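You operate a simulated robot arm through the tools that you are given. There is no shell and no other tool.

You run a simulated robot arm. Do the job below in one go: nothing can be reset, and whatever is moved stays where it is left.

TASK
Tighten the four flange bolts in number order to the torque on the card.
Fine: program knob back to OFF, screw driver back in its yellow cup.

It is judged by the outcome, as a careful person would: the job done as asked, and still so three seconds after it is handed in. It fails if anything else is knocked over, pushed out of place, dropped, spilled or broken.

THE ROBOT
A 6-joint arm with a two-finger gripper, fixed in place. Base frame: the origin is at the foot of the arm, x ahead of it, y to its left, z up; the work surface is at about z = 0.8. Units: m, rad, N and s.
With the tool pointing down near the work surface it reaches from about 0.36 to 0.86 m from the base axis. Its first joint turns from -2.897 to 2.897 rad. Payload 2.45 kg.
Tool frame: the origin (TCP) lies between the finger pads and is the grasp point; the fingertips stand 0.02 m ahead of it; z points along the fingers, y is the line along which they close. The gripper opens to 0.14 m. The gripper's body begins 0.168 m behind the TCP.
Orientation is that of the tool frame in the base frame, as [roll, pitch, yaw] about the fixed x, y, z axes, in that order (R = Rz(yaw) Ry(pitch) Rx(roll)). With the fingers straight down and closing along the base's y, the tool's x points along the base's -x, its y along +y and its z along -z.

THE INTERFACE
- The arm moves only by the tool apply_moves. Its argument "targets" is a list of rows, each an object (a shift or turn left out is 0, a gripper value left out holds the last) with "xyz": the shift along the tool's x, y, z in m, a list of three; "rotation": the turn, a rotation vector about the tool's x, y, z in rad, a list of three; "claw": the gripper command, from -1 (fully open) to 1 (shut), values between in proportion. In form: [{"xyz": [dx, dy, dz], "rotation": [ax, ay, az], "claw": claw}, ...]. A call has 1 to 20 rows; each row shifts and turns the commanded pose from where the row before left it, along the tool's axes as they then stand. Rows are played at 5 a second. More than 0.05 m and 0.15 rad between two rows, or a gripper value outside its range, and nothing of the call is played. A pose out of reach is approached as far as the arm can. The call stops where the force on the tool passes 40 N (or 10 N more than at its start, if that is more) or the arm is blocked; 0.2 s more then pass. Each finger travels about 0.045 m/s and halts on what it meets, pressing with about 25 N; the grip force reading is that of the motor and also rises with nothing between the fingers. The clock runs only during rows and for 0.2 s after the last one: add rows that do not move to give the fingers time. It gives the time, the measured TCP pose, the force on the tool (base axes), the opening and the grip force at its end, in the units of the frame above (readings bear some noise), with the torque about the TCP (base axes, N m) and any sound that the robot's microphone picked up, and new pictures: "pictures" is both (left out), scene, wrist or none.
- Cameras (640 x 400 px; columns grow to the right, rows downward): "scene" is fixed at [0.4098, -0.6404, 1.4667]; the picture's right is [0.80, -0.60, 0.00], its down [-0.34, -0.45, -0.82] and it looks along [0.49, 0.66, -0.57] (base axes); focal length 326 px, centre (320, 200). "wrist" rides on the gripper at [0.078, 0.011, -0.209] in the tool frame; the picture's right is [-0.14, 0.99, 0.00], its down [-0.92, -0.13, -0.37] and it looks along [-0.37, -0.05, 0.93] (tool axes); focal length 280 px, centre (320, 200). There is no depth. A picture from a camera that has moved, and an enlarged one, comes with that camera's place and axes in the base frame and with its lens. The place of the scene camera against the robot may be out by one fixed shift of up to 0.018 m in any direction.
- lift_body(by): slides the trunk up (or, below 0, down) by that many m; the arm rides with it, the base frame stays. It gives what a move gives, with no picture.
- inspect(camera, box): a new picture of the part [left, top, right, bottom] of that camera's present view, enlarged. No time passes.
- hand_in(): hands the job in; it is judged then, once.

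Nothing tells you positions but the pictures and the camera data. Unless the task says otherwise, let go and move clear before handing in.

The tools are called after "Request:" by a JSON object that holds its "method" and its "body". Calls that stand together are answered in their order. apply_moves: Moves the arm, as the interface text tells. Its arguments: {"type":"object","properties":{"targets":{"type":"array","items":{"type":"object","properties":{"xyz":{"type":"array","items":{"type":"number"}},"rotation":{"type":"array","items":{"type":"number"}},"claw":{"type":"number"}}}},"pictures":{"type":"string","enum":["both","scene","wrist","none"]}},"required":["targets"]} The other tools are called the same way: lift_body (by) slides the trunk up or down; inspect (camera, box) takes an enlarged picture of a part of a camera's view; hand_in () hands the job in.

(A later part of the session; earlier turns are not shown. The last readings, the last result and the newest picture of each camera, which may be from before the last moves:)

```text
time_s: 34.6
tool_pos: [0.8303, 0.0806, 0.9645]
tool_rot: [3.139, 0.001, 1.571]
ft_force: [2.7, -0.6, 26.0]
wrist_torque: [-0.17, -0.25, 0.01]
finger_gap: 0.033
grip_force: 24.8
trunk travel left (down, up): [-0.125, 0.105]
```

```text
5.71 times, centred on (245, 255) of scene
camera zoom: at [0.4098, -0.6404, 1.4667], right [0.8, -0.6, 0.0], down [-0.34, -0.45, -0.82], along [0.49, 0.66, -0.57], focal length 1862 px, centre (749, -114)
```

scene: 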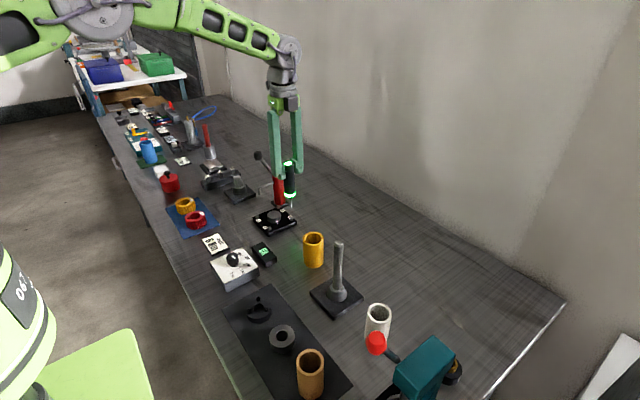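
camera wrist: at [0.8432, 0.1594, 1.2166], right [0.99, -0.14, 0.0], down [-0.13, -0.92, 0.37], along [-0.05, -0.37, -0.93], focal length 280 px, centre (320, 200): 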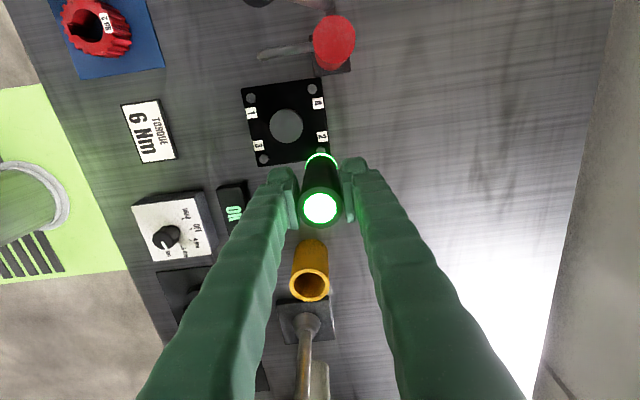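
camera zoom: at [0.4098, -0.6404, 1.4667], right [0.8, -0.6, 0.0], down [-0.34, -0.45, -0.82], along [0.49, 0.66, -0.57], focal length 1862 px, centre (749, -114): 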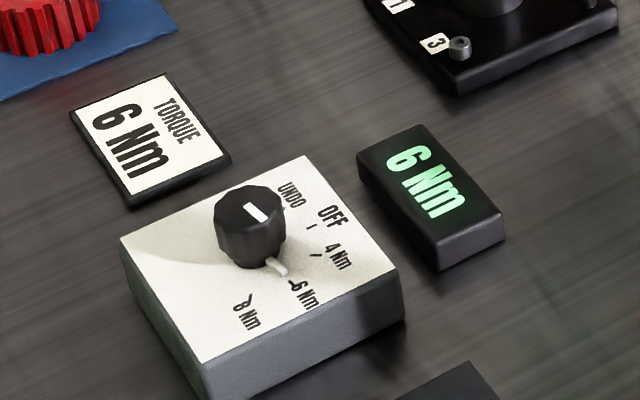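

Bolt 2's head has sunk and the push is about 30 N, but the display still reads 6 Nm. I'll hold still until it says OK.

Request:
{"method": "apply_moves", "body": {"targets": [{"xyz": [0, 0, 0]}, {"xyz": [0, 0, 0]}, {"xyz": [0, 0, 0]}, {"xyz": [0, 0, 0]}], "pictures": "none"}}

Request:
{"method": "inspect", "body": {"camera": "scene", "box": [282, 206, 302, 222]}}

Request:
{"method": "inspect", "body": {"camera": "scene", "box": [205, 220, 285, 290]}}

```text
time_s: 35.6
tool_pos: [0.8293, 0.0809, 0.9633]
tool_rot: [3.14, 0.001, 1.571]
ft_force: [1.9, 0.0, 30.7]
wrist_torque: [-0.09, -0.37, 0.03]
finger_gap: 0.0327
grip_force: 24.6
trunk travel left (down, up): [-0.125, 0.105]
```

```text
16.00 times, centred on (292, 214) of scene
camera zoom: at [0.4098, -0.6404, 1.4667], right [0.8, -0.6, 0.0], down [-0.34, -0.45, -0.82], along [0.49, 0.66, -0.57], focal length 5215 px, centre (768, -24)
```

zoom: 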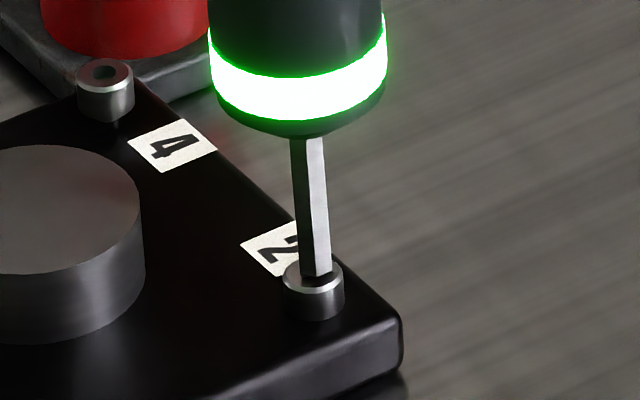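

```text
5.71 times, centred on (245, 255) of scene
camera zoom: at [0.4098, -0.6404, 1.4667], right [0.8, -0.6, 0.0], down [-0.34, -0.45, -0.82], along [0.49, 0.66, -0.57], focal length 1862 px, centre (749, -114)
```

zoom: 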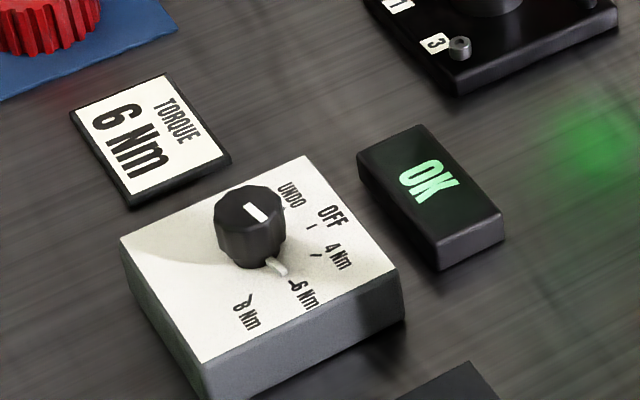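

Bolt 2 is done: green ring and OK. Next is bolt 3, 81 mm toward -x, so I'll lift, move over, and come down to about 8 mm above it.

Request:
{"method": "apply_moves", "body": {"targets": [{"xyz": [0, 0, -0.015]}, {"xyz": [0, 0, -0.03]}, {"xyz": [-0.0003, -0.0406, 0]}, {"xyz": [-0.0003, -0.0406, 0]}, {"xyz": [0, 0, 0]}, {"xyz": [0, 0, 0.02]}, {"xyz": [0, 0, 0.012]}, {"xyz": [0, 0, 0]}, {"xyz": [0, 0, 0]}]}}

Request:
{"method": "inspect", "body": {"camera": "scene", "box": [258, 214, 278, 230]}}

Request:
{"method": "inspect", "body": {"camera": "wrist", "box": [270, 110, 370, 180]}}

```text
time_s: 37.6
tool_pos: [0.7497, 0.0801, 0.9745]
tool_rot: [-3.141, -0.001, 1.569]
ft_force: [1.5, -0.1, -3.5]
wrist_torque: [-0.01, 0.02, -0.01]
finger_gap: 0.033
grip_force: 25.5
trunk travel left (down, up): [-0.125, 0.105]
camera wrist: at [0.7611, 0.158, 1.1828], right [0.99, -0.14, 0.0], down [-0.13, -0.92, 0.37], along [-0.05, -0.37, -0.93], focal length 280 px, centre (320, 200)
```

scene: 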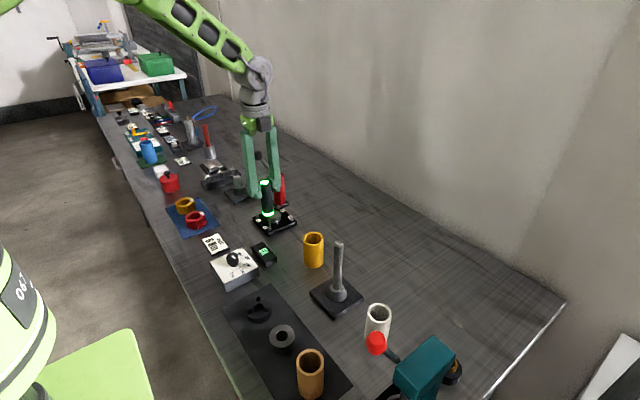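
wrist: 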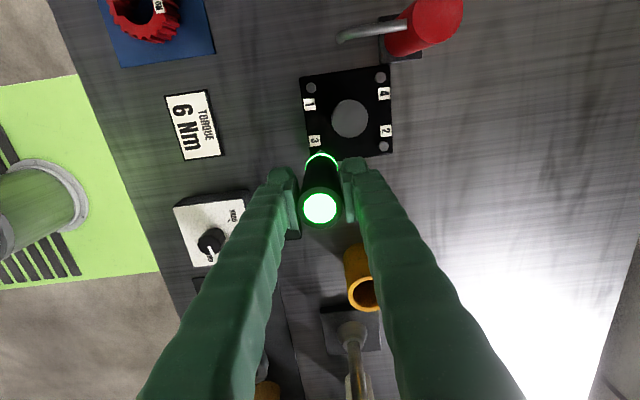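

```text
16.00 times, centred on (268, 222) of scene
camera zoom: at [0.4098, -0.6404, 1.4667], right [0.8, -0.6, 0.0], down [-0.34, -0.45, -0.82], along [0.49, 0.66, -0.57], focal length 5215 px, centre (1152, -152)
```

zoom: 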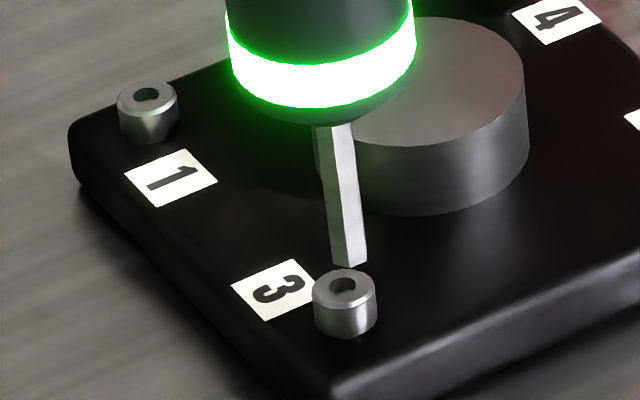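

```text
5.71 times, centred on (320, 145) of wrist
camera zoom: at [0.7611, 0.158, 1.1828], right [0.99, -0.14, 0.0], down [-0.13, -0.92, 0.37], along [-0.05, -0.37, -0.93], focal length 1602 px, centre (320, 514)
```

zoom: 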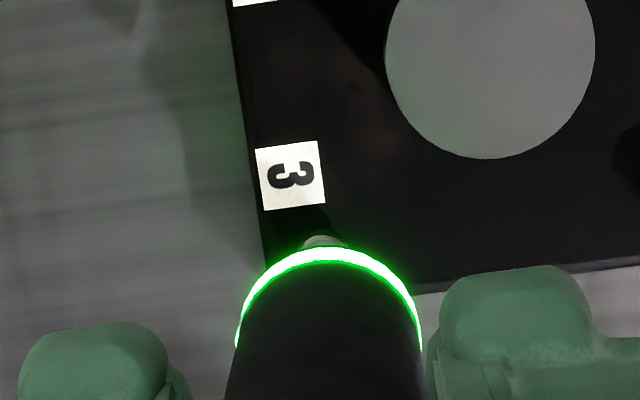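

The bit is about 1.7 mm short in y and 0.6 mm too far in x at bolt 3. I'll correct that, lower 5 mm, and look again.

Request:
{"method": "apply_moves", "body": {"targets": [{"xyz": [0.0017, -0.0006, 0]}, {"xyz": [0, 0, 0.003]}, {"xyz": [0, 0, 0.002]}, {"xyz": [0, 0, 0]}], "pictures": "none"}}

Request:
{"method": "inspect", "body": {"camera": "scene", "box": [258, 214, 278, 230]}}

Request:
{"method": "inspect", "body": {"camera": "wrist", "box": [270, 110, 370, 180]}}

```text
time_s: 38.6
tool_pos: [0.7488, 0.0825, 0.9685]
tool_rot: [-3.14, 0.0, 1.572]
ft_force: [-1.2, 0.1, -4.2]
wrist_torque: [0.02, -0.01, 0.01]
finger_gap: 0.0327
grip_force: 24.6
trunk travel left (down, up): [-0.125, 0.105]
```

```text
16.00 times, centred on (268, 222) of scene
camera zoom: at [0.4098, -0.6404, 1.4667], right [0.8, -0.6, 0.0], down [-0.34, -0.45, -0.82], along [0.49, 0.66, -0.57], focal length 5215 px, centre (1152, -152)
```

zoom: 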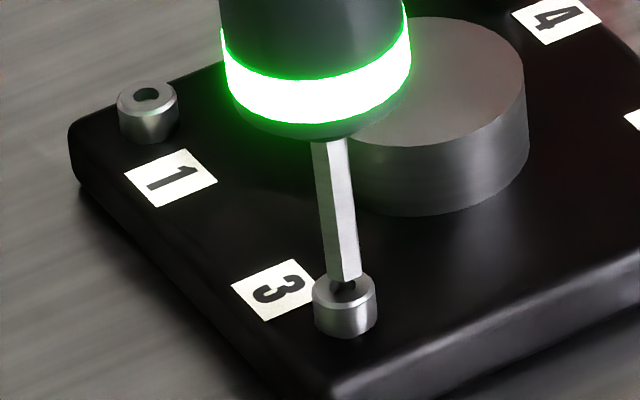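

```text
5.71 times, centred on (320, 145) of wrist
camera zoom: at [0.7607, 0.1597, 1.1784], right [0.99, -0.14, 0.0], down [-0.13, -0.92, 0.37], along [-0.05, -0.37, -0.93], focal length 1602 px, centre (320, 514)
```

zoom: 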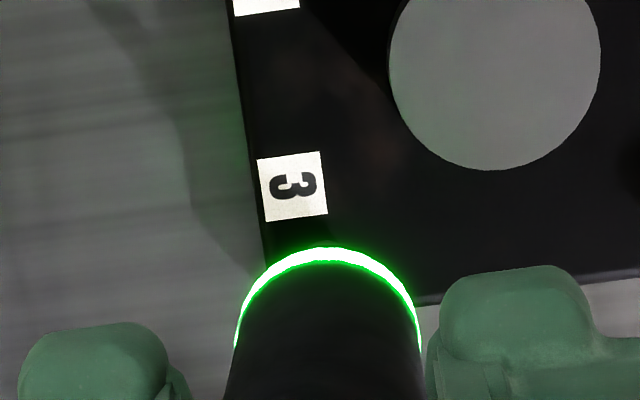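

The bit is now centred on socket 3, with about 4 mm to go. I'll lower to contact plus preload and hold.

Request:
{"method": "apply_moves", "body": {"targets": [{"xyz": [0, -0.0003, 0.002]}, {"xyz": [0, 0, 0.002]}, {"xyz": [0, 0, 0.001]}, {"xyz": [0, 0, 0.001]}, {"xyz": [0, 0, 0.001]}, {"xyz": [0, 0, 0.0005]}, {"xyz": [0, 0, 0]}, {"xyz": [0, 0, 0]}], "pictures": "none"}}

Request:
{"method": "inspect", "body": {"camera": "scene", "box": [258, 214, 278, 230]}}

Request:
{"method": "inspect", "body": {"camera": "scene", "box": [205, 220, 285, 290]}}

```text
time_s: 40.4
tool_pos: [0.7481, 0.0833, 0.9635]
tool_rot: [3.14, 0.0, 1.571]
ft_force: [0.8, -0.1, 21.5]
wrist_torque: [-0.03, -0.06, -0.02]
finger_gap: 0.0329
grip_force: 25.1
trunk travel left (down, up): [-0.125, 0.105]
```

```text
16.00 times, centred on (268, 222) of scene
camera zoom: at [0.4098, -0.6404, 1.4667], right [0.8, -0.6, 0.0], down [-0.34, -0.45, -0.82], along [0.49, 0.66, -0.57], focal length 5215 px, centre (1152, -152)
```

zoom: 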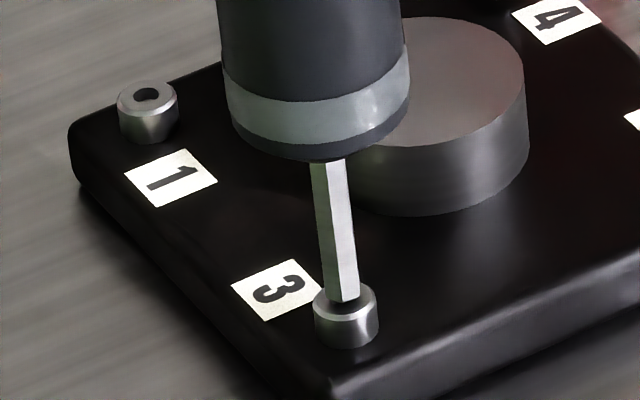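

```text
5.71 times, centred on (245, 255) of scene
camera zoom: at [0.4098, -0.6404, 1.4667], right [0.8, -0.6, 0.0], down [-0.34, -0.45, -0.82], along [0.49, 0.66, -0.57], focal length 1862 px, centre (749, -114)
```

zoom: 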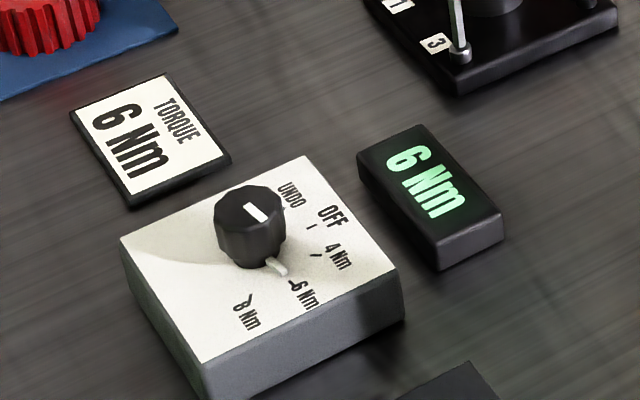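

Bolt 3's head is sinking under about 26 N and the light is off while it runs. I'll hold until it reads OK.

Request:
{"method": "apply_moves", "body": {"targets": [{"xyz": [0, 0, 0]}, {"xyz": [0, 0, 0]}, {"xyz": [0, 0, 0]}, {"xyz": [0, 0, 0]}, {"xyz": [0, 0, 0]}], "pictures": "none"}}

Request:
{"method": "inspect", "body": {"camera": "scene", "box": [258, 214, 278, 230]}}

Request:
{"method": "inspect", "body": {"camera": "scene", "box": [205, 220, 285, 290]}}

```text
time_s: 41.6
tool_pos: [0.7475, 0.0817, 0.9647]
tool_rot: [3.138, 0.0, 1.571]
ft_force: [3.1, 0.2, 29.6]
wrist_torque: [-0.03, -0.39, 0.03]
finger_gap: 0.0329
grip_force: 25.2
trunk travel left (down, up): [-0.125, 0.105]
```

```text
16.00 times, centred on (268, 222) of scene
camera zoom: at [0.4098, -0.6404, 1.4667], right [0.8, -0.6, 0.0], down [-0.34, -0.45, -0.82], along [0.49, 0.66, -0.57], focal length 5215 px, centre (1152, -152)
```

zoom: 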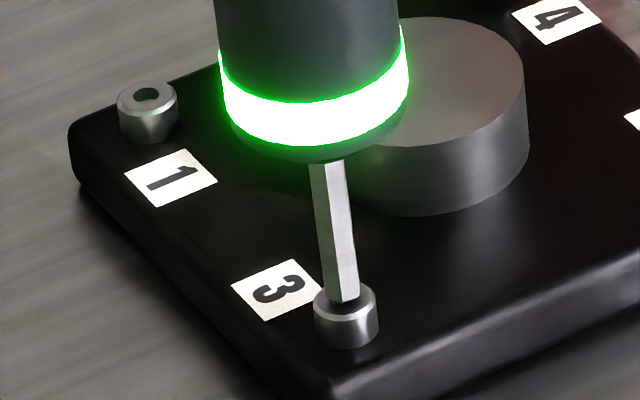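

```text
5.71 times, centred on (245, 255) of scene
camera zoom: at [0.4098, -0.6404, 1.4667], right [0.8, -0.6, 0.0], down [-0.34, -0.45, -0.82], along [0.49, 0.66, -0.57], focal length 1862 px, centre (749, -114)
```

zoom: 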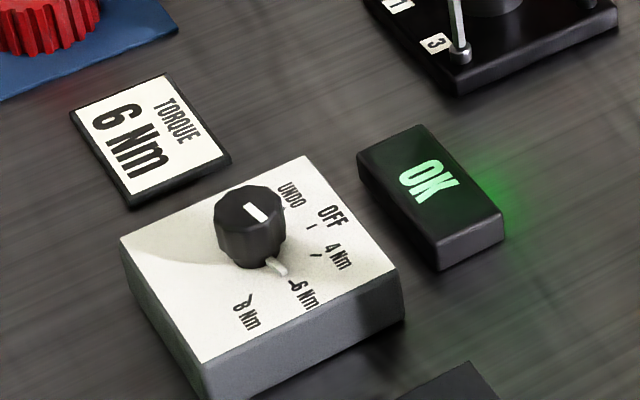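

Bolt 3 is done. Bolt 4 is next, at about (0.829, 0.163). I'll lift, cross over the boss, and hover with the tip still about 40 mm up to check clearance from the red post.

Request:
{"method": "apply_moves", "body": {"targets": [{"xyz": [0, 0, -0.015]}, {"xyz": [0, 0, -0.03]}, {"xyz": [0.0272, 0.0271, 0]}, {"xyz": [0.0272, 0.0271, 0]}, {"xyz": [0.0272, 0.0271, 0]}, {"xyz": [0, 0, 0]}, {"xyz": [0, 0, 0]}]}}

Request:
{"method": "inspect", "body": {"camera": "scene", "box": [250, 165, 310, 220]}}

Request:
{"method": "inspect", "body": {"camera": "wrist", "box": [240, 60, 400, 180]}}

```text
time_s: 43.2
tool_pos: [0.8314, 0.1641, 1.0064]
tool_rot: [-3.14, 0.0, 1.572]
ft_force: [0.7, -0.2, -4.9]
wrist_torque: [0.03, -0.02, 0.06]
finger_gap: 0.0327
grip_force: 25.3
trunk travel left (down, up): [-0.125, 0.105]
camera wrist: at [0.8424, 0.2425, 1.2156], right [0.99, -0.14, 0.0], down [-0.13, -0.92, 0.37], along [-0.05, -0.37, -0.93], focal length 280 px, centre (320, 200)
```

scene: 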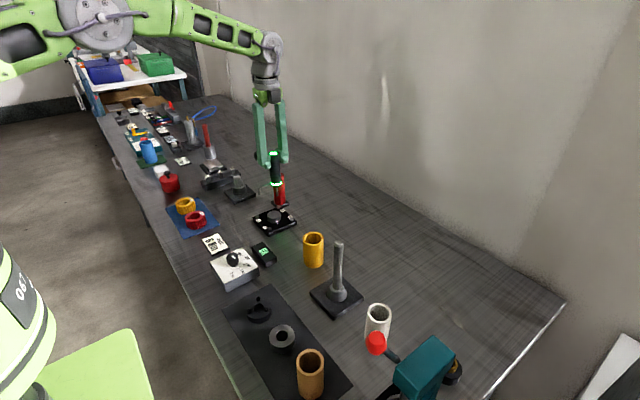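
wrist: 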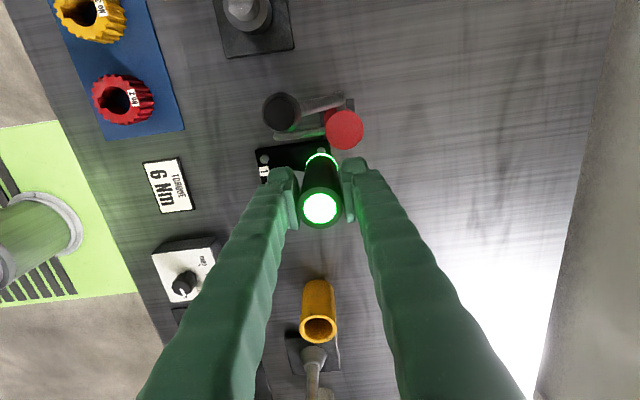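

```text
7.27 times, centred on (280, 192) of scene
camera zoom: at [0.4098, -0.6404, 1.4667], right [0.8, -0.6, 0.0], down [-0.34, -0.45, -0.82], along [0.49, 0.66, -0.57], focal length 2370 px, centre (611, 254)
```

zoom: 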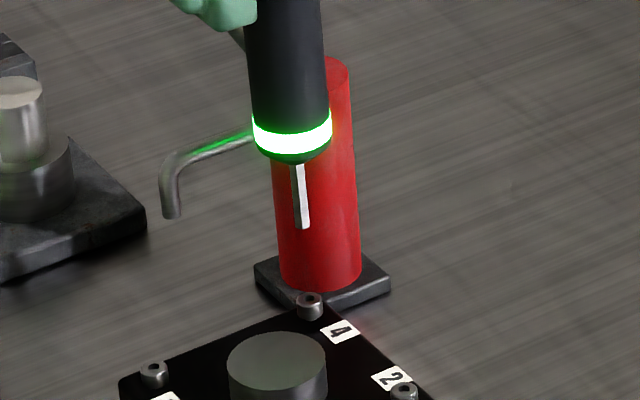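

```text
3.33 times, centred on (320, 120) of wrist
camera zoom: at [0.8424, 0.2425, 1.2156], right [0.99, -0.14, 0.0], down [-0.13, -0.92, 0.37], along [-0.05, -0.37, -0.93], focal length 935 px, centre (320, 467)
```

zoom: 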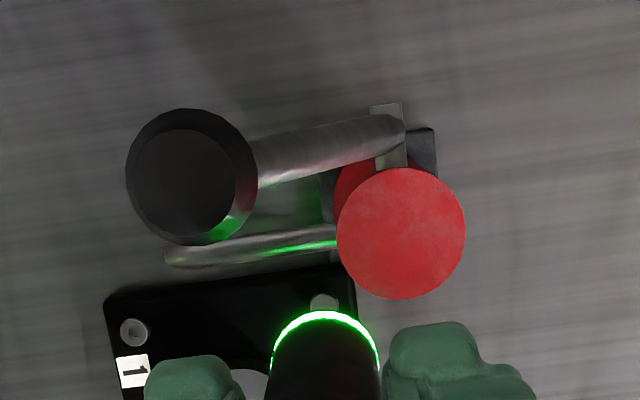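

The red post's top is near z 0.922 and about 11 mm clear of the handle sideways; the fingertips will stay about 2 cm above it. Alignment to bolt 4 looks good, so I'll descend to about 8 mm above and check.

Request:
{"method": "apply_moves", "body": {"targets": [{"xyz": [0, 0, 0.015]}, {"xyz": [0, 0, 0.01]}, {"xyz": [0, 0, 0.007]}, {"xyz": [0, 0, 0]}, {"xyz": [0, 0, 0]}], "pictures": "none"}}

Request:
{"method": "inspect", "body": {"camera": "scene", "box": [270, 192, 290, 208]}}

Request:
{"method": "inspect", "body": {"camera": "wrist", "box": [270, 110, 370, 180]}}

```text
time_s: 44.4
tool_pos: [0.8297, 0.1643, 0.974]
tool_rot: [-3.14, 0.001, 1.57]
ft_force: [-0.4, 1.1, -5.4]
wrist_torque: [-0.02, 0.0, 0.02]
finger_gap: 0.0329
grip_force: 25.0
trunk travel left (down, up): [-0.125, 0.105]
```

```text
16.00 times, centred on (280, 200) of scene
camera zoom: at [0.4098, -0.6404, 1.4667], right [0.8, -0.6, 0.0], down [-0.34, -0.45, -0.82], along [0.49, 0.66, -0.57], focal length 5215 px, centre (960, 200)
```

zoom: 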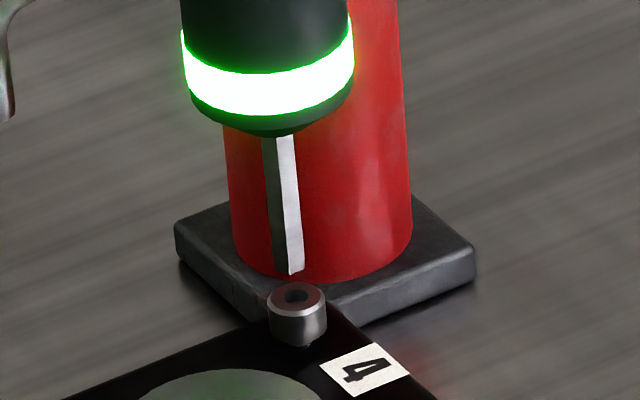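

```text
5.71 times, centred on (320, 145) of wrist
camera zoom: at [0.8412, 0.2413, 1.1838], right [0.99, -0.14, 0.0], down [-0.13, -0.92, 0.37], along [-0.05, -0.37, -0.93], focal length 1602 px, centre (320, 514)
```

zoom: 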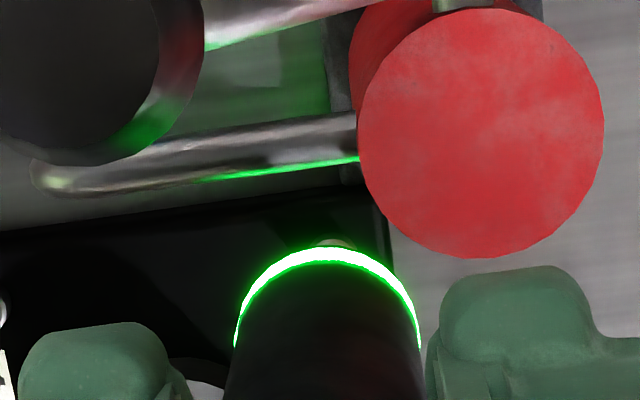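

The bit is about 1.5 mm short in x at bolt 4, and both views agree. I'll shift +1.5 mm in x, lower 4.5 mm, and check.

Request:
{"method": "apply_moves", "body": {"targets": [{"xyz": [0.0002, 0.0015, 0]}, {"xyz": [0, 0, 0.0025]}, {"xyz": [0, 0, 0.002]}, {"xyz": [0, 0, 0]}], "pictures": "none"}}

Request:
{"method": "inspect", "body": {"camera": "scene", "box": [270, 192, 290, 208]}}

Request:
{"method": "inspect", "body": {"camera": "wrist", "box": [270, 110, 370, 180]}}

```text
time_s: 45.4
tool_pos: [0.8303, 0.1649, 0.9695]
tool_rot: [-3.14, 0.003, 1.572]
ft_force: [-0.6, -0.4, -5.0]
wrist_torque: [0.02, 0.0, 0.03]
finger_gap: 0.0327
grip_force: 25.1
trunk travel left (down, up): [-0.125, 0.105]
```

```text
16.00 times, centred on (280, 200) of scene
camera zoom: at [0.4098, -0.6404, 1.4667], right [0.8, -0.6, 0.0], down [-0.34, -0.45, -0.82], along [0.49, 0.66, -0.57], focal length 5215 px, centre (960, 200)
```

zoom: 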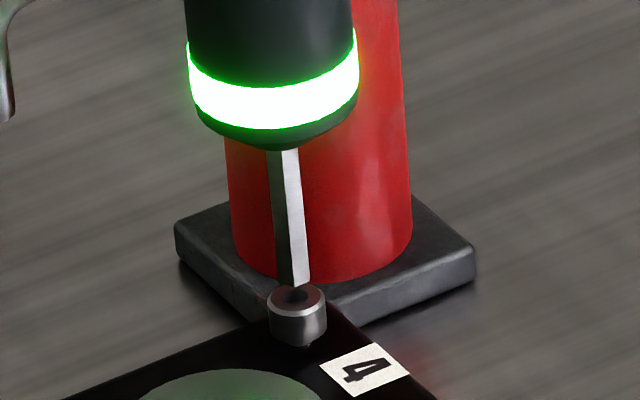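

```text
5.71 times, centred on (320, 145) of wrist
camera zoom: at [0.8426, 0.242, 1.1796], right [0.99, -0.14, 0.0], down [-0.13, -0.92, 0.37], along [-0.05, -0.37, -0.93], focal length 1602 px, centre (320, 514)
```

zoom: 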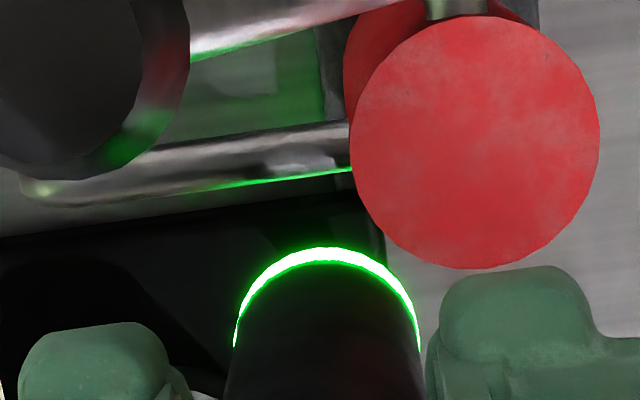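

The bit is over socket 4 to within about half a millimetre, with 4 mm to go. I'll make a tiny trim, lower to contact with preload, and hold.

Request:
{"method": "apply_moves", "body": {"targets": [{"xyz": [-0.0006, 0.0003, 0.002]}, {"xyz": [0, 0, 0.002]}, {"xyz": [0, 0, 0.001]}, {"xyz": [0, 0, 0.001]}, {"xyz": [0, 0, 0.001]}, {"xyz": [0, 0, 0]}, {"xyz": [0, 0, 0]}], "pictures": "none"}}

Request:
{"method": "inspect", "body": {"camera": "scene", "box": [270, 192, 290, 208]}}

Request:
{"method": "inspect", "body": {"camera": "scene", "box": [205, 220, 285, 290]}}

```text
time_s: 47.0
tool_pos: [0.8309, 0.1622, 0.9641]
tool_rot: [-3.141, -0.001, 1.572]
ft_force: [0.3, -0.7, 5.4]
wrist_torque: [-0.11, -0.01, 0.0]
finger_gap: 0.033
grip_force: 24.3
trunk travel left (down, up): [-0.125, 0.105]
```

```text
16.00 times, centred on (280, 200) of scene
camera zoom: at [0.4098, -0.6404, 1.4667], right [0.8, -0.6, 0.0], down [-0.34, -0.45, -0.82], along [0.49, 0.66, -0.57], focal length 5215 px, centre (960, 200)
```

zoom: 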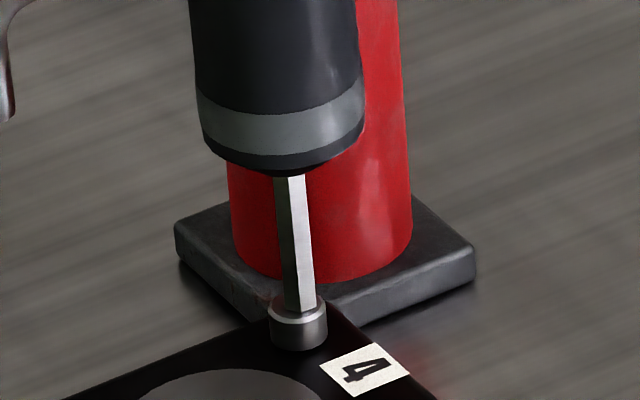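

```text
5.71 times, centred on (245, 255) of scene
camera zoom: at [0.4098, -0.6404, 1.4667], right [0.8, -0.6, 0.0], down [-0.34, -0.45, -0.82], along [0.49, 0.66, -0.57], focal length 1862 px, centre (749, -114)
```

zoom: 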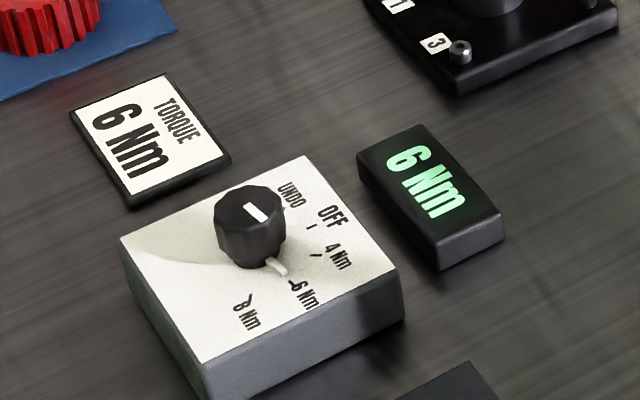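

Bolt 4 is engaged and starting to run, with contact at about 10 N. I'll add about 1 mm of push and hold until OK.

Request:
{"method": "apply_moves", "body": {"targets": [{"xyz": [0, 0, 0.0008]}, {"xyz": [0, 0, 0]}, {"xyz": [0, 0, 0]}, {"xyz": [0, 0, 0]}, {"xyz": [0, 0, 0]}, {"xyz": [0, 0, 0]}, {"xyz": [0, 0, 0]}, {"xyz": [0, 0, 0]}], "pictures": "none"}}

Request:
{"method": "inspect", "body": {"camera": "scene", "box": [270, 192, 290, 208]}}

Request:
{"method": "inspect", "body": {"camera": "scene", "box": [205, 220, 285, 290]}}

```text
time_s: 48.8
tool_pos: [0.8303, 0.1633, 0.9646]
tool_rot: [-3.142, 0.001, 1.571]
ft_force: [1.6, 0.6, 18.7]
wrist_torque: [-0.04, -0.23, -0.02]
finger_gap: 0.0327
grip_force: 24.8
trunk travel left (down, up): [-0.125, 0.105]
```

```text
16.00 times, centred on (280, 200) of scene
camera zoom: at [0.4098, -0.6404, 1.4667], right [0.8, -0.6, 0.0], down [-0.34, -0.45, -0.82], along [0.49, 0.66, -0.57], focal length 5215 px, centre (960, 200)
```

zoom: 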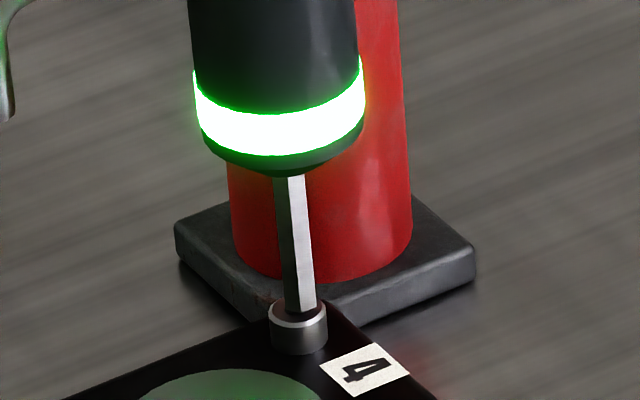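

```text
5.71 times, centred on (245, 255) of scene
camera zoom: at [0.4098, -0.6404, 1.4667], right [0.8, -0.6, 0.0], down [-0.34, -0.45, -0.82], along [0.49, 0.66, -0.57], focal length 1862 px, centre (749, -114)
```

zoom: 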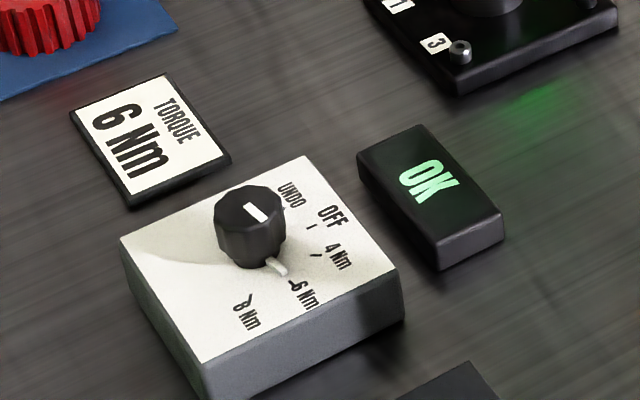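

All four bolts ran to OK in order. I'll lift straight up to carry height, then check the bolt heads before taking the driver back to its cup.

Request:
{"method": "apply_moves", "body": {"targets": [{"xyz": [0, 0, -0.015]}, {"xyz": [0, 0, -0.03]}, {"xyz": [0, 0, -0.035]}, {"xyz": [0, 0, -0.032]}, {"xyz": [-0.0435, -0.0068, 0]}, {"xyz": [-0.0435, -0.0068, 0]}, {"xyz": [-0.0435, -0.0068, 0]}, {"xyz": [-0.0435, -0.0068, 0]}, {"xyz": [-0.0435, -0.0068, 0]}, {"xyz": [-0.0425, -0.0068, 0]}, {"xyz": [0, 0, 0]}, {"xyz": [0, 0, 0]}]}}

Request:
{"method": "inspect", "body": {"camera": "scene", "box": [246, 196, 302, 238]}}

Request:
{"method": "inspect", "body": {"camera": "scene", "box": [285, 190, 345, 280]}}

Request:
{"method": "inspect", "body": {"camera": "wrist", "box": [240, 100, 400, 220]}}

```text
time_s: 51.4
tool_pos: [0.7908, -0.0964, 1.073]
tool_rot: [-3.14, 0.001, 1.57]
ft_force: [-0.7, 0.0, -4.7]
wrist_torque: [0.04, 0.0, -0.01]
finger_gap: 0.0326
grip_force: 25.4
trunk travel left (down, up): [-0.125, 0.105]
camera wrist: at [0.8027, -0.0185, 1.2819], right [0.99, -0.14, 0.0], down [-0.13, -0.92, 0.37], along [-0.05, -0.37, -0.93], focal length 280 px, centre (320, 200)
```

scene: 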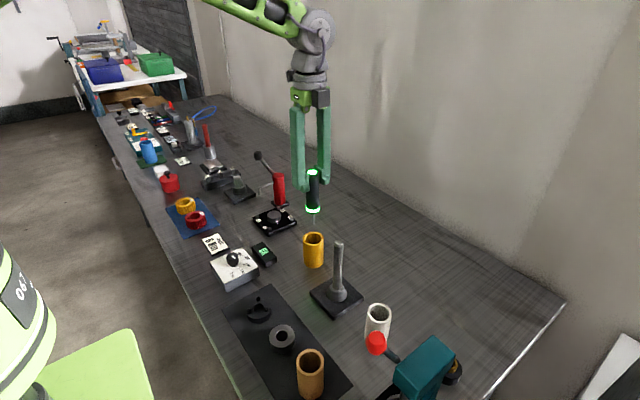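
wrist: 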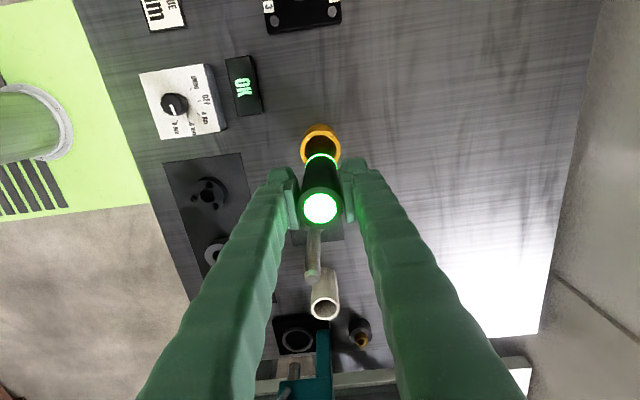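

```text
9.52 times, centred on (274, 217) of scene
camera zoom: at [0.4098, -0.6404, 1.4667], right [0.8, -0.6, 0.0], down [-0.34, -0.45, -0.82], along [0.49, 0.66, -0.57], focal length 3104 px, centre (758, 38)
```

zoom: 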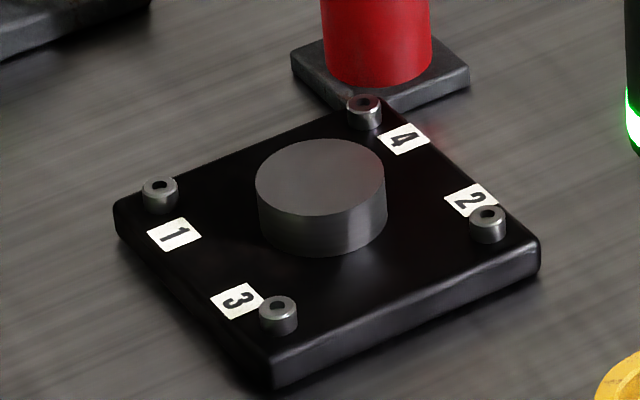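

```text
4.44 times, centred on (315, 235) of scene
camera zoom: at [0.4098, -0.6404, 1.4667], right [0.8, -0.6, 0.0], down [-0.34, -0.45, -0.82], along [0.49, 0.66, -0.57], focal length 1449 px, centre (342, 44)
```

zoom: 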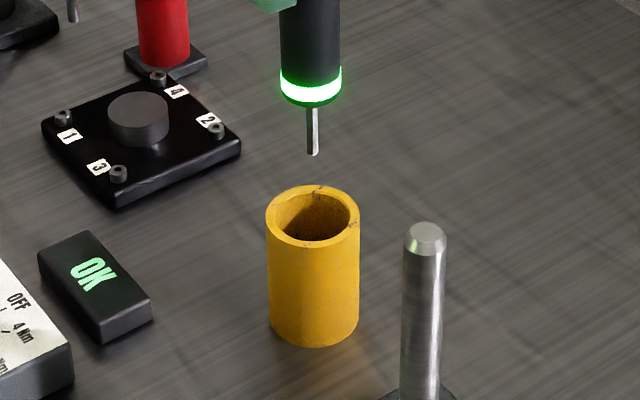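

```text
3.33 times, centred on (320, 160) of wrist
camera zoom: at [0.8027, -0.0185, 1.2819], right [0.99, -0.14, 0.0], down [-0.13, -0.92, 0.37], along [-0.05, -0.37, -0.93], focal length 935 px, centre (320, 333)
```

zoom: 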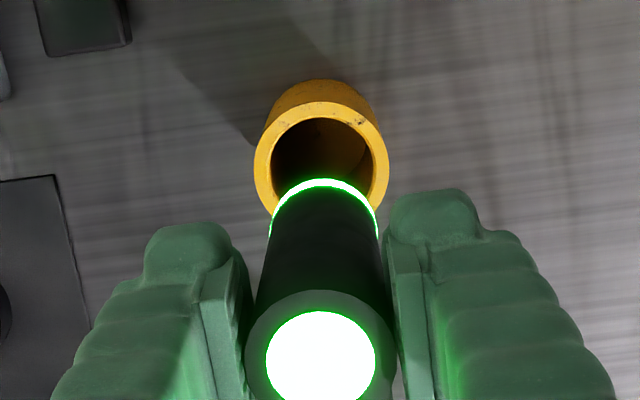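

All four heads sit at the same height. Compared with the pick-up pictures, the cup is about 2 mm toward -y of where the driver now hangs. I'll trim that and lower until the handle is just above the rim, then check.

Request:
{"method": "apply_moves", "body": {"targets": [{"xyz": [-0.0022, -0.0003, 0]}, {"xyz": [0, 0, 0.025]}, {"xyz": [0, 0, 0.025]}, {"xyz": [0, 0, 0.02]}, {"xyz": [0, 0, 0]}, {"xyz": [0, 0, 0]}]}}

Request:
{"method": "inspect", "body": {"camera": "scene", "box": [290, 220, 335, 260]}}

Request:
{"method": "inspect", "body": {"camera": "wrist", "box": [270, 110, 370, 190]}}

```text
time_s: 52.8
tool_pos: [0.7891, -0.0987, 1.0042]
tool_rot: [-3.141, 0.0, 1.571]
ft_force: [-0.8, 0.3, -4.6]
wrist_torque: [0.0, -0.02, 0.04]
finger_gap: 0.0327
grip_force: 24.6
trunk travel left (down, up): [-0.125, 0.105]
camera wrist: at [0.8017, -0.0217, 1.2143], right [0.99, -0.14, 0.0], down [-0.13, -0.92, 0.37], along [-0.05, -0.37, -0.93], focal length 280 px, centre (320, 200)
```

scene: 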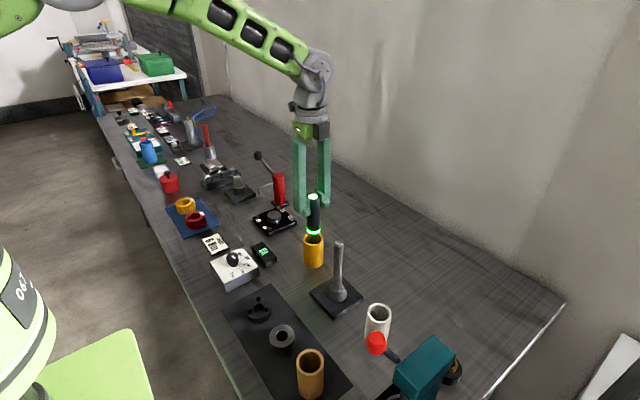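
wrist: 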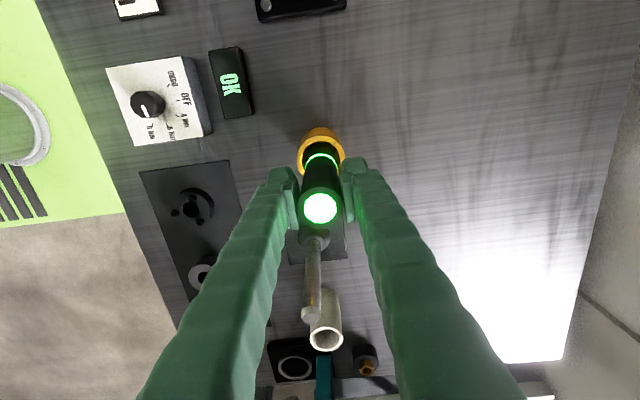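

```text
10.00 times, centred on (312, 240) of scene
camera zoom: at [0.4098, -0.6404, 1.4667], right [0.8, -0.6, 0.0], down [-0.34, -0.45, -0.82], along [0.49, 0.66, -0.57], focal length 3259 px, centre (395, -200)
```

zoom: 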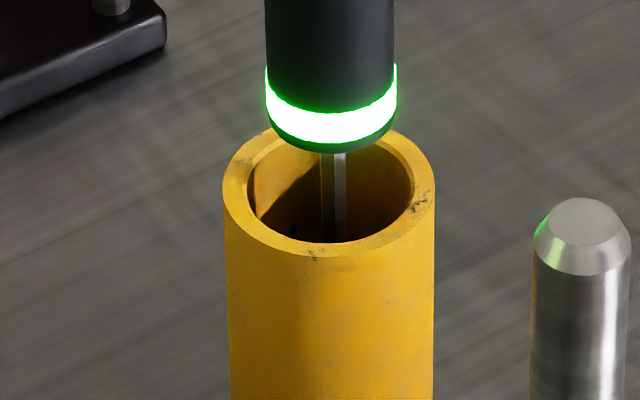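

```text
5.00 times, centred on (320, 150) of wrist
camera zoom: at [0.8017, -0.0217, 1.2143], right [0.99, -0.14, 0.0], down [-0.13, -0.92, 0.37], along [-0.05, -0.37, -0.93], focal length 1402 px, centre (320, 450)
```

zoom: 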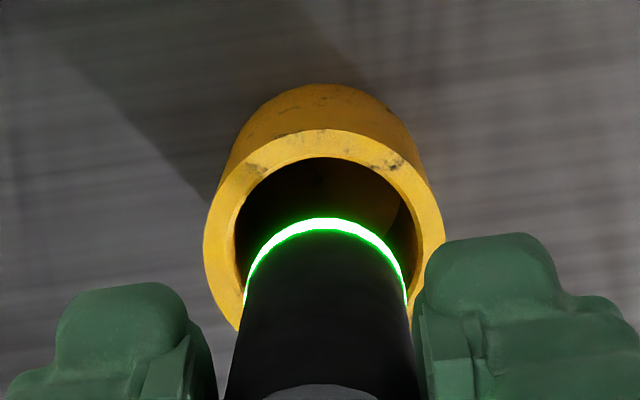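

The handle is centred over the cup opening in both views. I'll lower it into the cup, stopping a few millimetres above where it was seated.

Request:
{"method": "apply_moves", "body": {"targets": [{"xyz": [0, 0, 0.015]}, {"xyz": [0, 0, 0.015]}, {"xyz": [0, 0, 0.015]}, {"xyz": [0, 0, 0.009]}, {"xyz": [0, 0, 0]}], "pictures": "scene"}}

Request:
{"method": "inspect", "body": {"camera": "scene", "box": [285, 195, 345, 275]}}

```text
time_s: 54.0
tool_pos: [0.791, -0.0988, 0.9517]
tool_rot: [-3.14, -0.001, 1.57]
ft_force: [-0.2, 0.1, -3.4]
wrist_torque: [0.02, 0.0, 0.0]
finger_gap: 0.0329
grip_force: 24.3
trunk travel left (down, up): [-0.125, 0.105]
```

scene: 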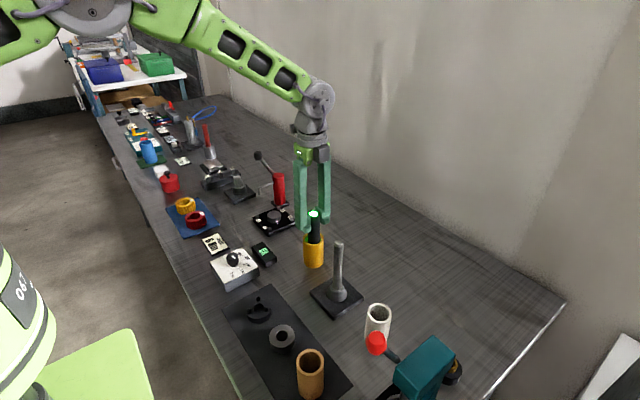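

```text
5.00 times, centred on (315, 235) of scene
camera zoom: at [0.4098, -0.6404, 1.4667], right [0.8, -0.6, 0.0], down [-0.34, -0.45, -0.82], along [0.49, 0.66, -0.57], focal length 1630 px, centre (345, 25)
```

zoom: 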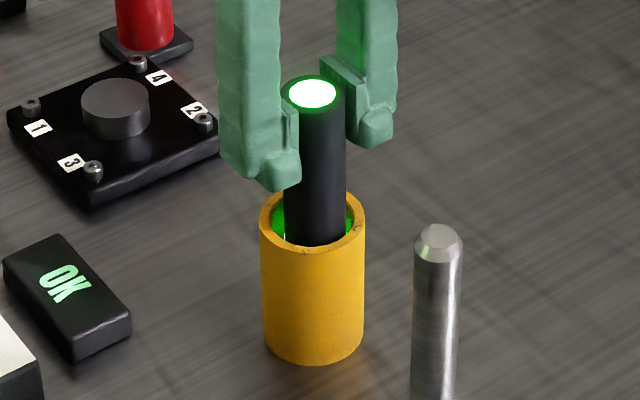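

The driver is inside the cup with no side force. I'll lower the last few millimetres gently until the bit touches the floor.

Request:
{"method": "apply_moves", "body": {"targets": [{"xyz": [0, 0, 0.002]}, {"xyz": [0, 0, 0.002]}, {"xyz": [0, 0, 0.0015]}, {"xyz": [0, 0, 0]}], "pictures": "none"}}

```text
time_s: 55.0
tool_pos: [0.7898, -0.0984, 0.9453]
tool_rot: [-3.139, 0.001, 1.572]
ft_force: [-0.4, -0.4, -3.7]
wrist_torque: [0.0, -0.01, 0.0]
finger_gap: 0.0329
grip_force: 25.2
trunk travel left (down, up): [-0.125, 0.105]
```

Request:
{"method": "apply_moves", "body": {"targets": [{"xyz": [0, 0, 0.001]}, {"xyz": [0, 0, 0.0007]}, {"xyz": [0, 0, 0]}], "pictures": "none"}}

```text
time_s: 55.8
tool_pos: [0.7897, -0.0997, 0.9442]
tool_rot: [3.141, 0.001, 1.571]
ft_force: [0.3, -0.6, 3.7]
wrist_torque: [-0.05, -0.02, -0.01]
finger_gap: 0.0327
grip_force: 25.5
trunk travel left (down, up): [-0.125, 0.105]
```

The bit has touched the cup floor lightly at the same height as when I picked it up. I'll open the fingers and check that the driver stands.

Request:
{"method": "apply_moves", "body": {"targets": [{"xyz": [0, 0, 0], "claw": 0.4}, {"xyz": [0, 0, 0], "claw": 0.2}, {"xyz": [0, 0, 0], "claw": 0.0}, {"xyz": [0, 0, 0], "claw": -0.1}, {"xyz": [0, 0, 0], "claw": -0.1}]}}

Request:
{"method": "inspect", "body": {"camera": "scene", "box": [285, 195, 345, 275]}}

Request:
{"method": "inspect", "body": {"camera": "wrist", "box": [240, 110, 400, 240]}}

```text
time_s: 57.0
tool_pos: [0.7903, -0.0985, 0.9442]
tool_rot: [-3.138, 0.0, 1.571]
ft_force: [-0.2, -0.3, -0.3]
wrist_torque: [0.0, 0.0, 0.07]
finger_gap: 0.077
grip_force: 0.0
trunk travel left (down, up): [-0.125, 0.105]
camera wrist: at [0.8018, -0.0216, 1.1533], right [0.99, -0.14, 0.0], down [-0.13, -0.92, 0.37], along [-0.05, -0.37, -0.93], focal length 280 px, centre (320, 200)
```

scene: 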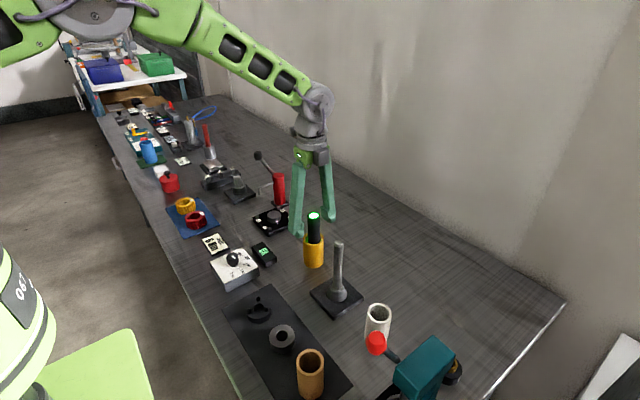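
wrist: 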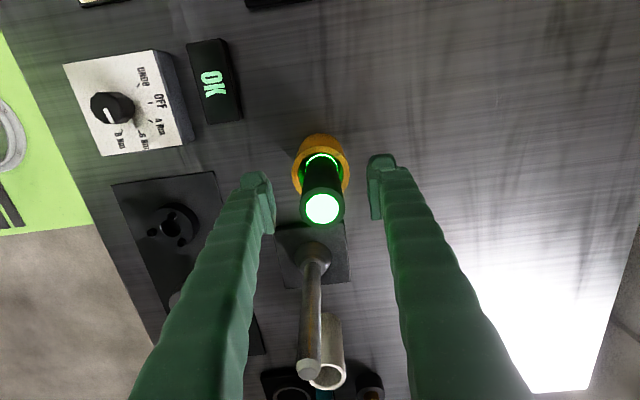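

```text
5.00 times, centred on (315, 235) of scene
camera zoom: at [0.4098, -0.6404, 1.4667], right [0.8, -0.6, 0.0], down [-0.34, -0.45, -0.82], along [0.49, 0.66, -0.57], focal length 1630 px, centre (345, 25)
```

zoom: 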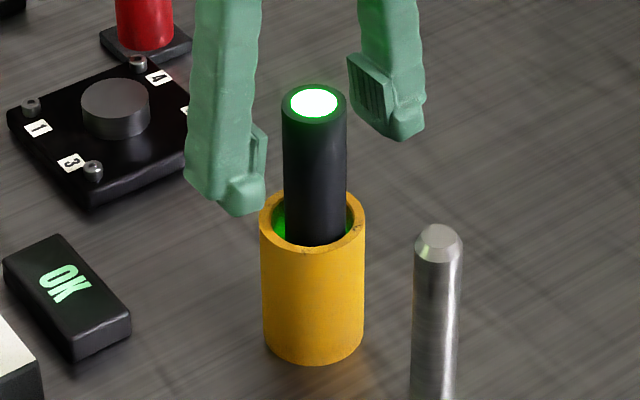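

```text
3.08 times, centred on (320, 175) of wrist
camera zoom: at [0.8018, -0.0216, 1.1533], right [0.99, -0.14, 0.0], down [-0.13, -0.92, 0.37], along [-0.05, -0.37, -0.93], focal length 863 px, centre (320, 277)
```

zoom: 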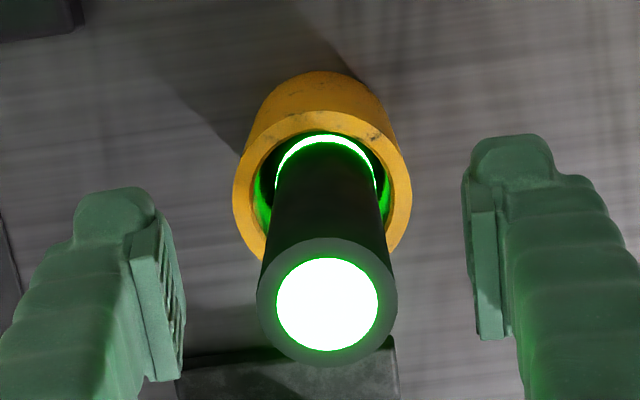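

The driver stands upright in its yellow cup and the display reads OK. I'll rise straight up and move back over the program knob, at about (0.5915, -0.012).

Request:
{"method": "apply_moves", "body": {"targets": [{"xyz": [0, 0, -0.03]}, {"xyz": [0, 0, -0.04]}, {"xyz": [0, 0, -0.045]}, {"xyz": [0, 0, 0]}, {"xyz": [0.0173, -0.0397, 0]}, {"xyz": [0.0173, -0.0397, 0]}, {"xyz": [0.0173, -0.0397, 0]}, {"xyz": [0.0173, -0.0397, 0]}, {"xyz": [0.0173, -0.0397, 0]}, {"xyz": [0, 0, 0], "claw": 0.1}, {"xyz": [0, 0, 0.045], "claw": 0.1}, {"xyz": [0, 0, 0.045], "claw": 0.1}, {"xyz": [0, 0, 0.04], "claw": 0.1}, {"xyz": [0, 0, 0], "claw": 0.1}, {"xyz": [0, 0, 0], "claw": 0.1}]}}

Request:
{"method": "inspect", "body": {"camera": "wrist", "box": [240, 100, 400, 220]}}

Request:
{"method": "inspect", "body": {"camera": "scene", "box": [205, 200, 345, 300]}}

```text
time_s: 60.2
tool_pos: [0.593, -0.013, 0.9288]
tool_rot: [-3.138, 0.0, 1.573]
ft_force: [-0.6, -0.5, 0.7]
wrist_torque: [0.0, 0.01, 0.0]
finger_gap: 0.0628
grip_force: 0.1
trunk travel left (down, up): [-0.125, 0.105]
camera wrist: at [0.6038, 0.0639, 1.1388], right [0.99, -0.14, 0.0], down [-0.13, -0.92, 0.37], along [-0.05, -0.37, -0.93], focal length 280 px, centre (320, 200)
```

scene: 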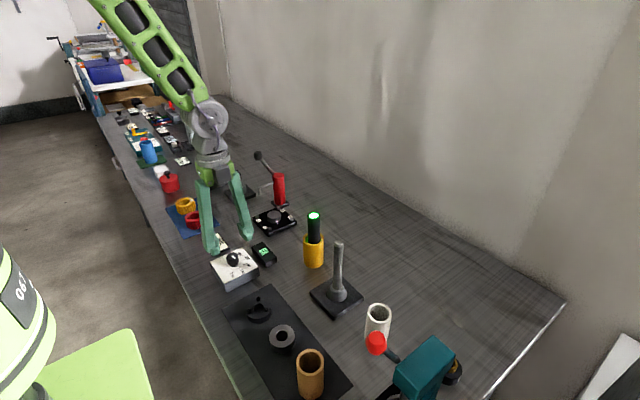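
wrist: 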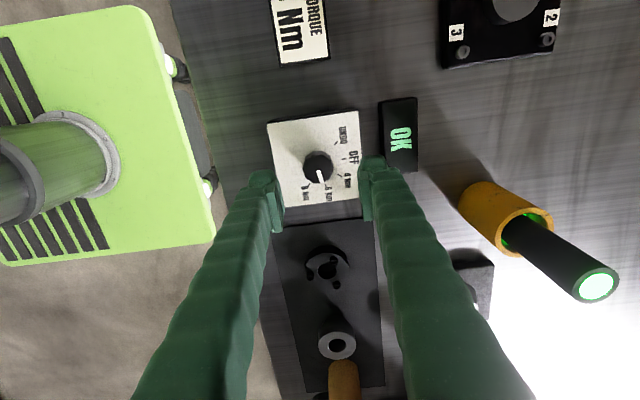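

```text
3.33 times, centred on (320, 160) of wrist
camera zoom: at [0.6038, 0.0639, 1.1388], right [0.99, -0.14, 0.0], down [-0.13, -0.92, 0.37], along [-0.05, -0.37, -0.93], focal length 935 px, centre (320, 333)
```

zoom: 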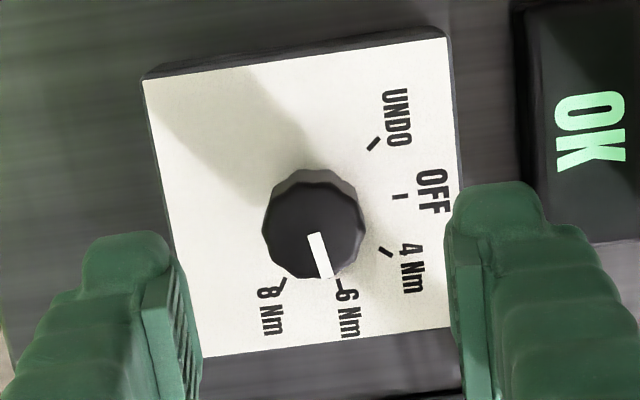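

```text
4.00 times, centred on (275, 250) of scene
camera zoom: at [0.4098, -0.6404, 1.4667], right [0.8, -0.6, 0.0], down [-0.34, -0.45, -0.82], along [0.49, 0.66, -0.57], focal length 1304 px, centre (500, 0)
```

zoom: 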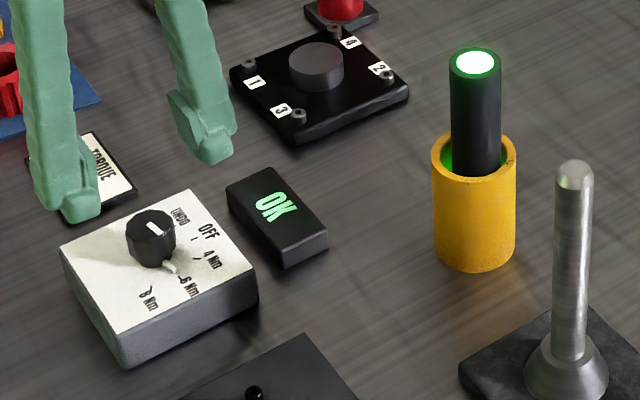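

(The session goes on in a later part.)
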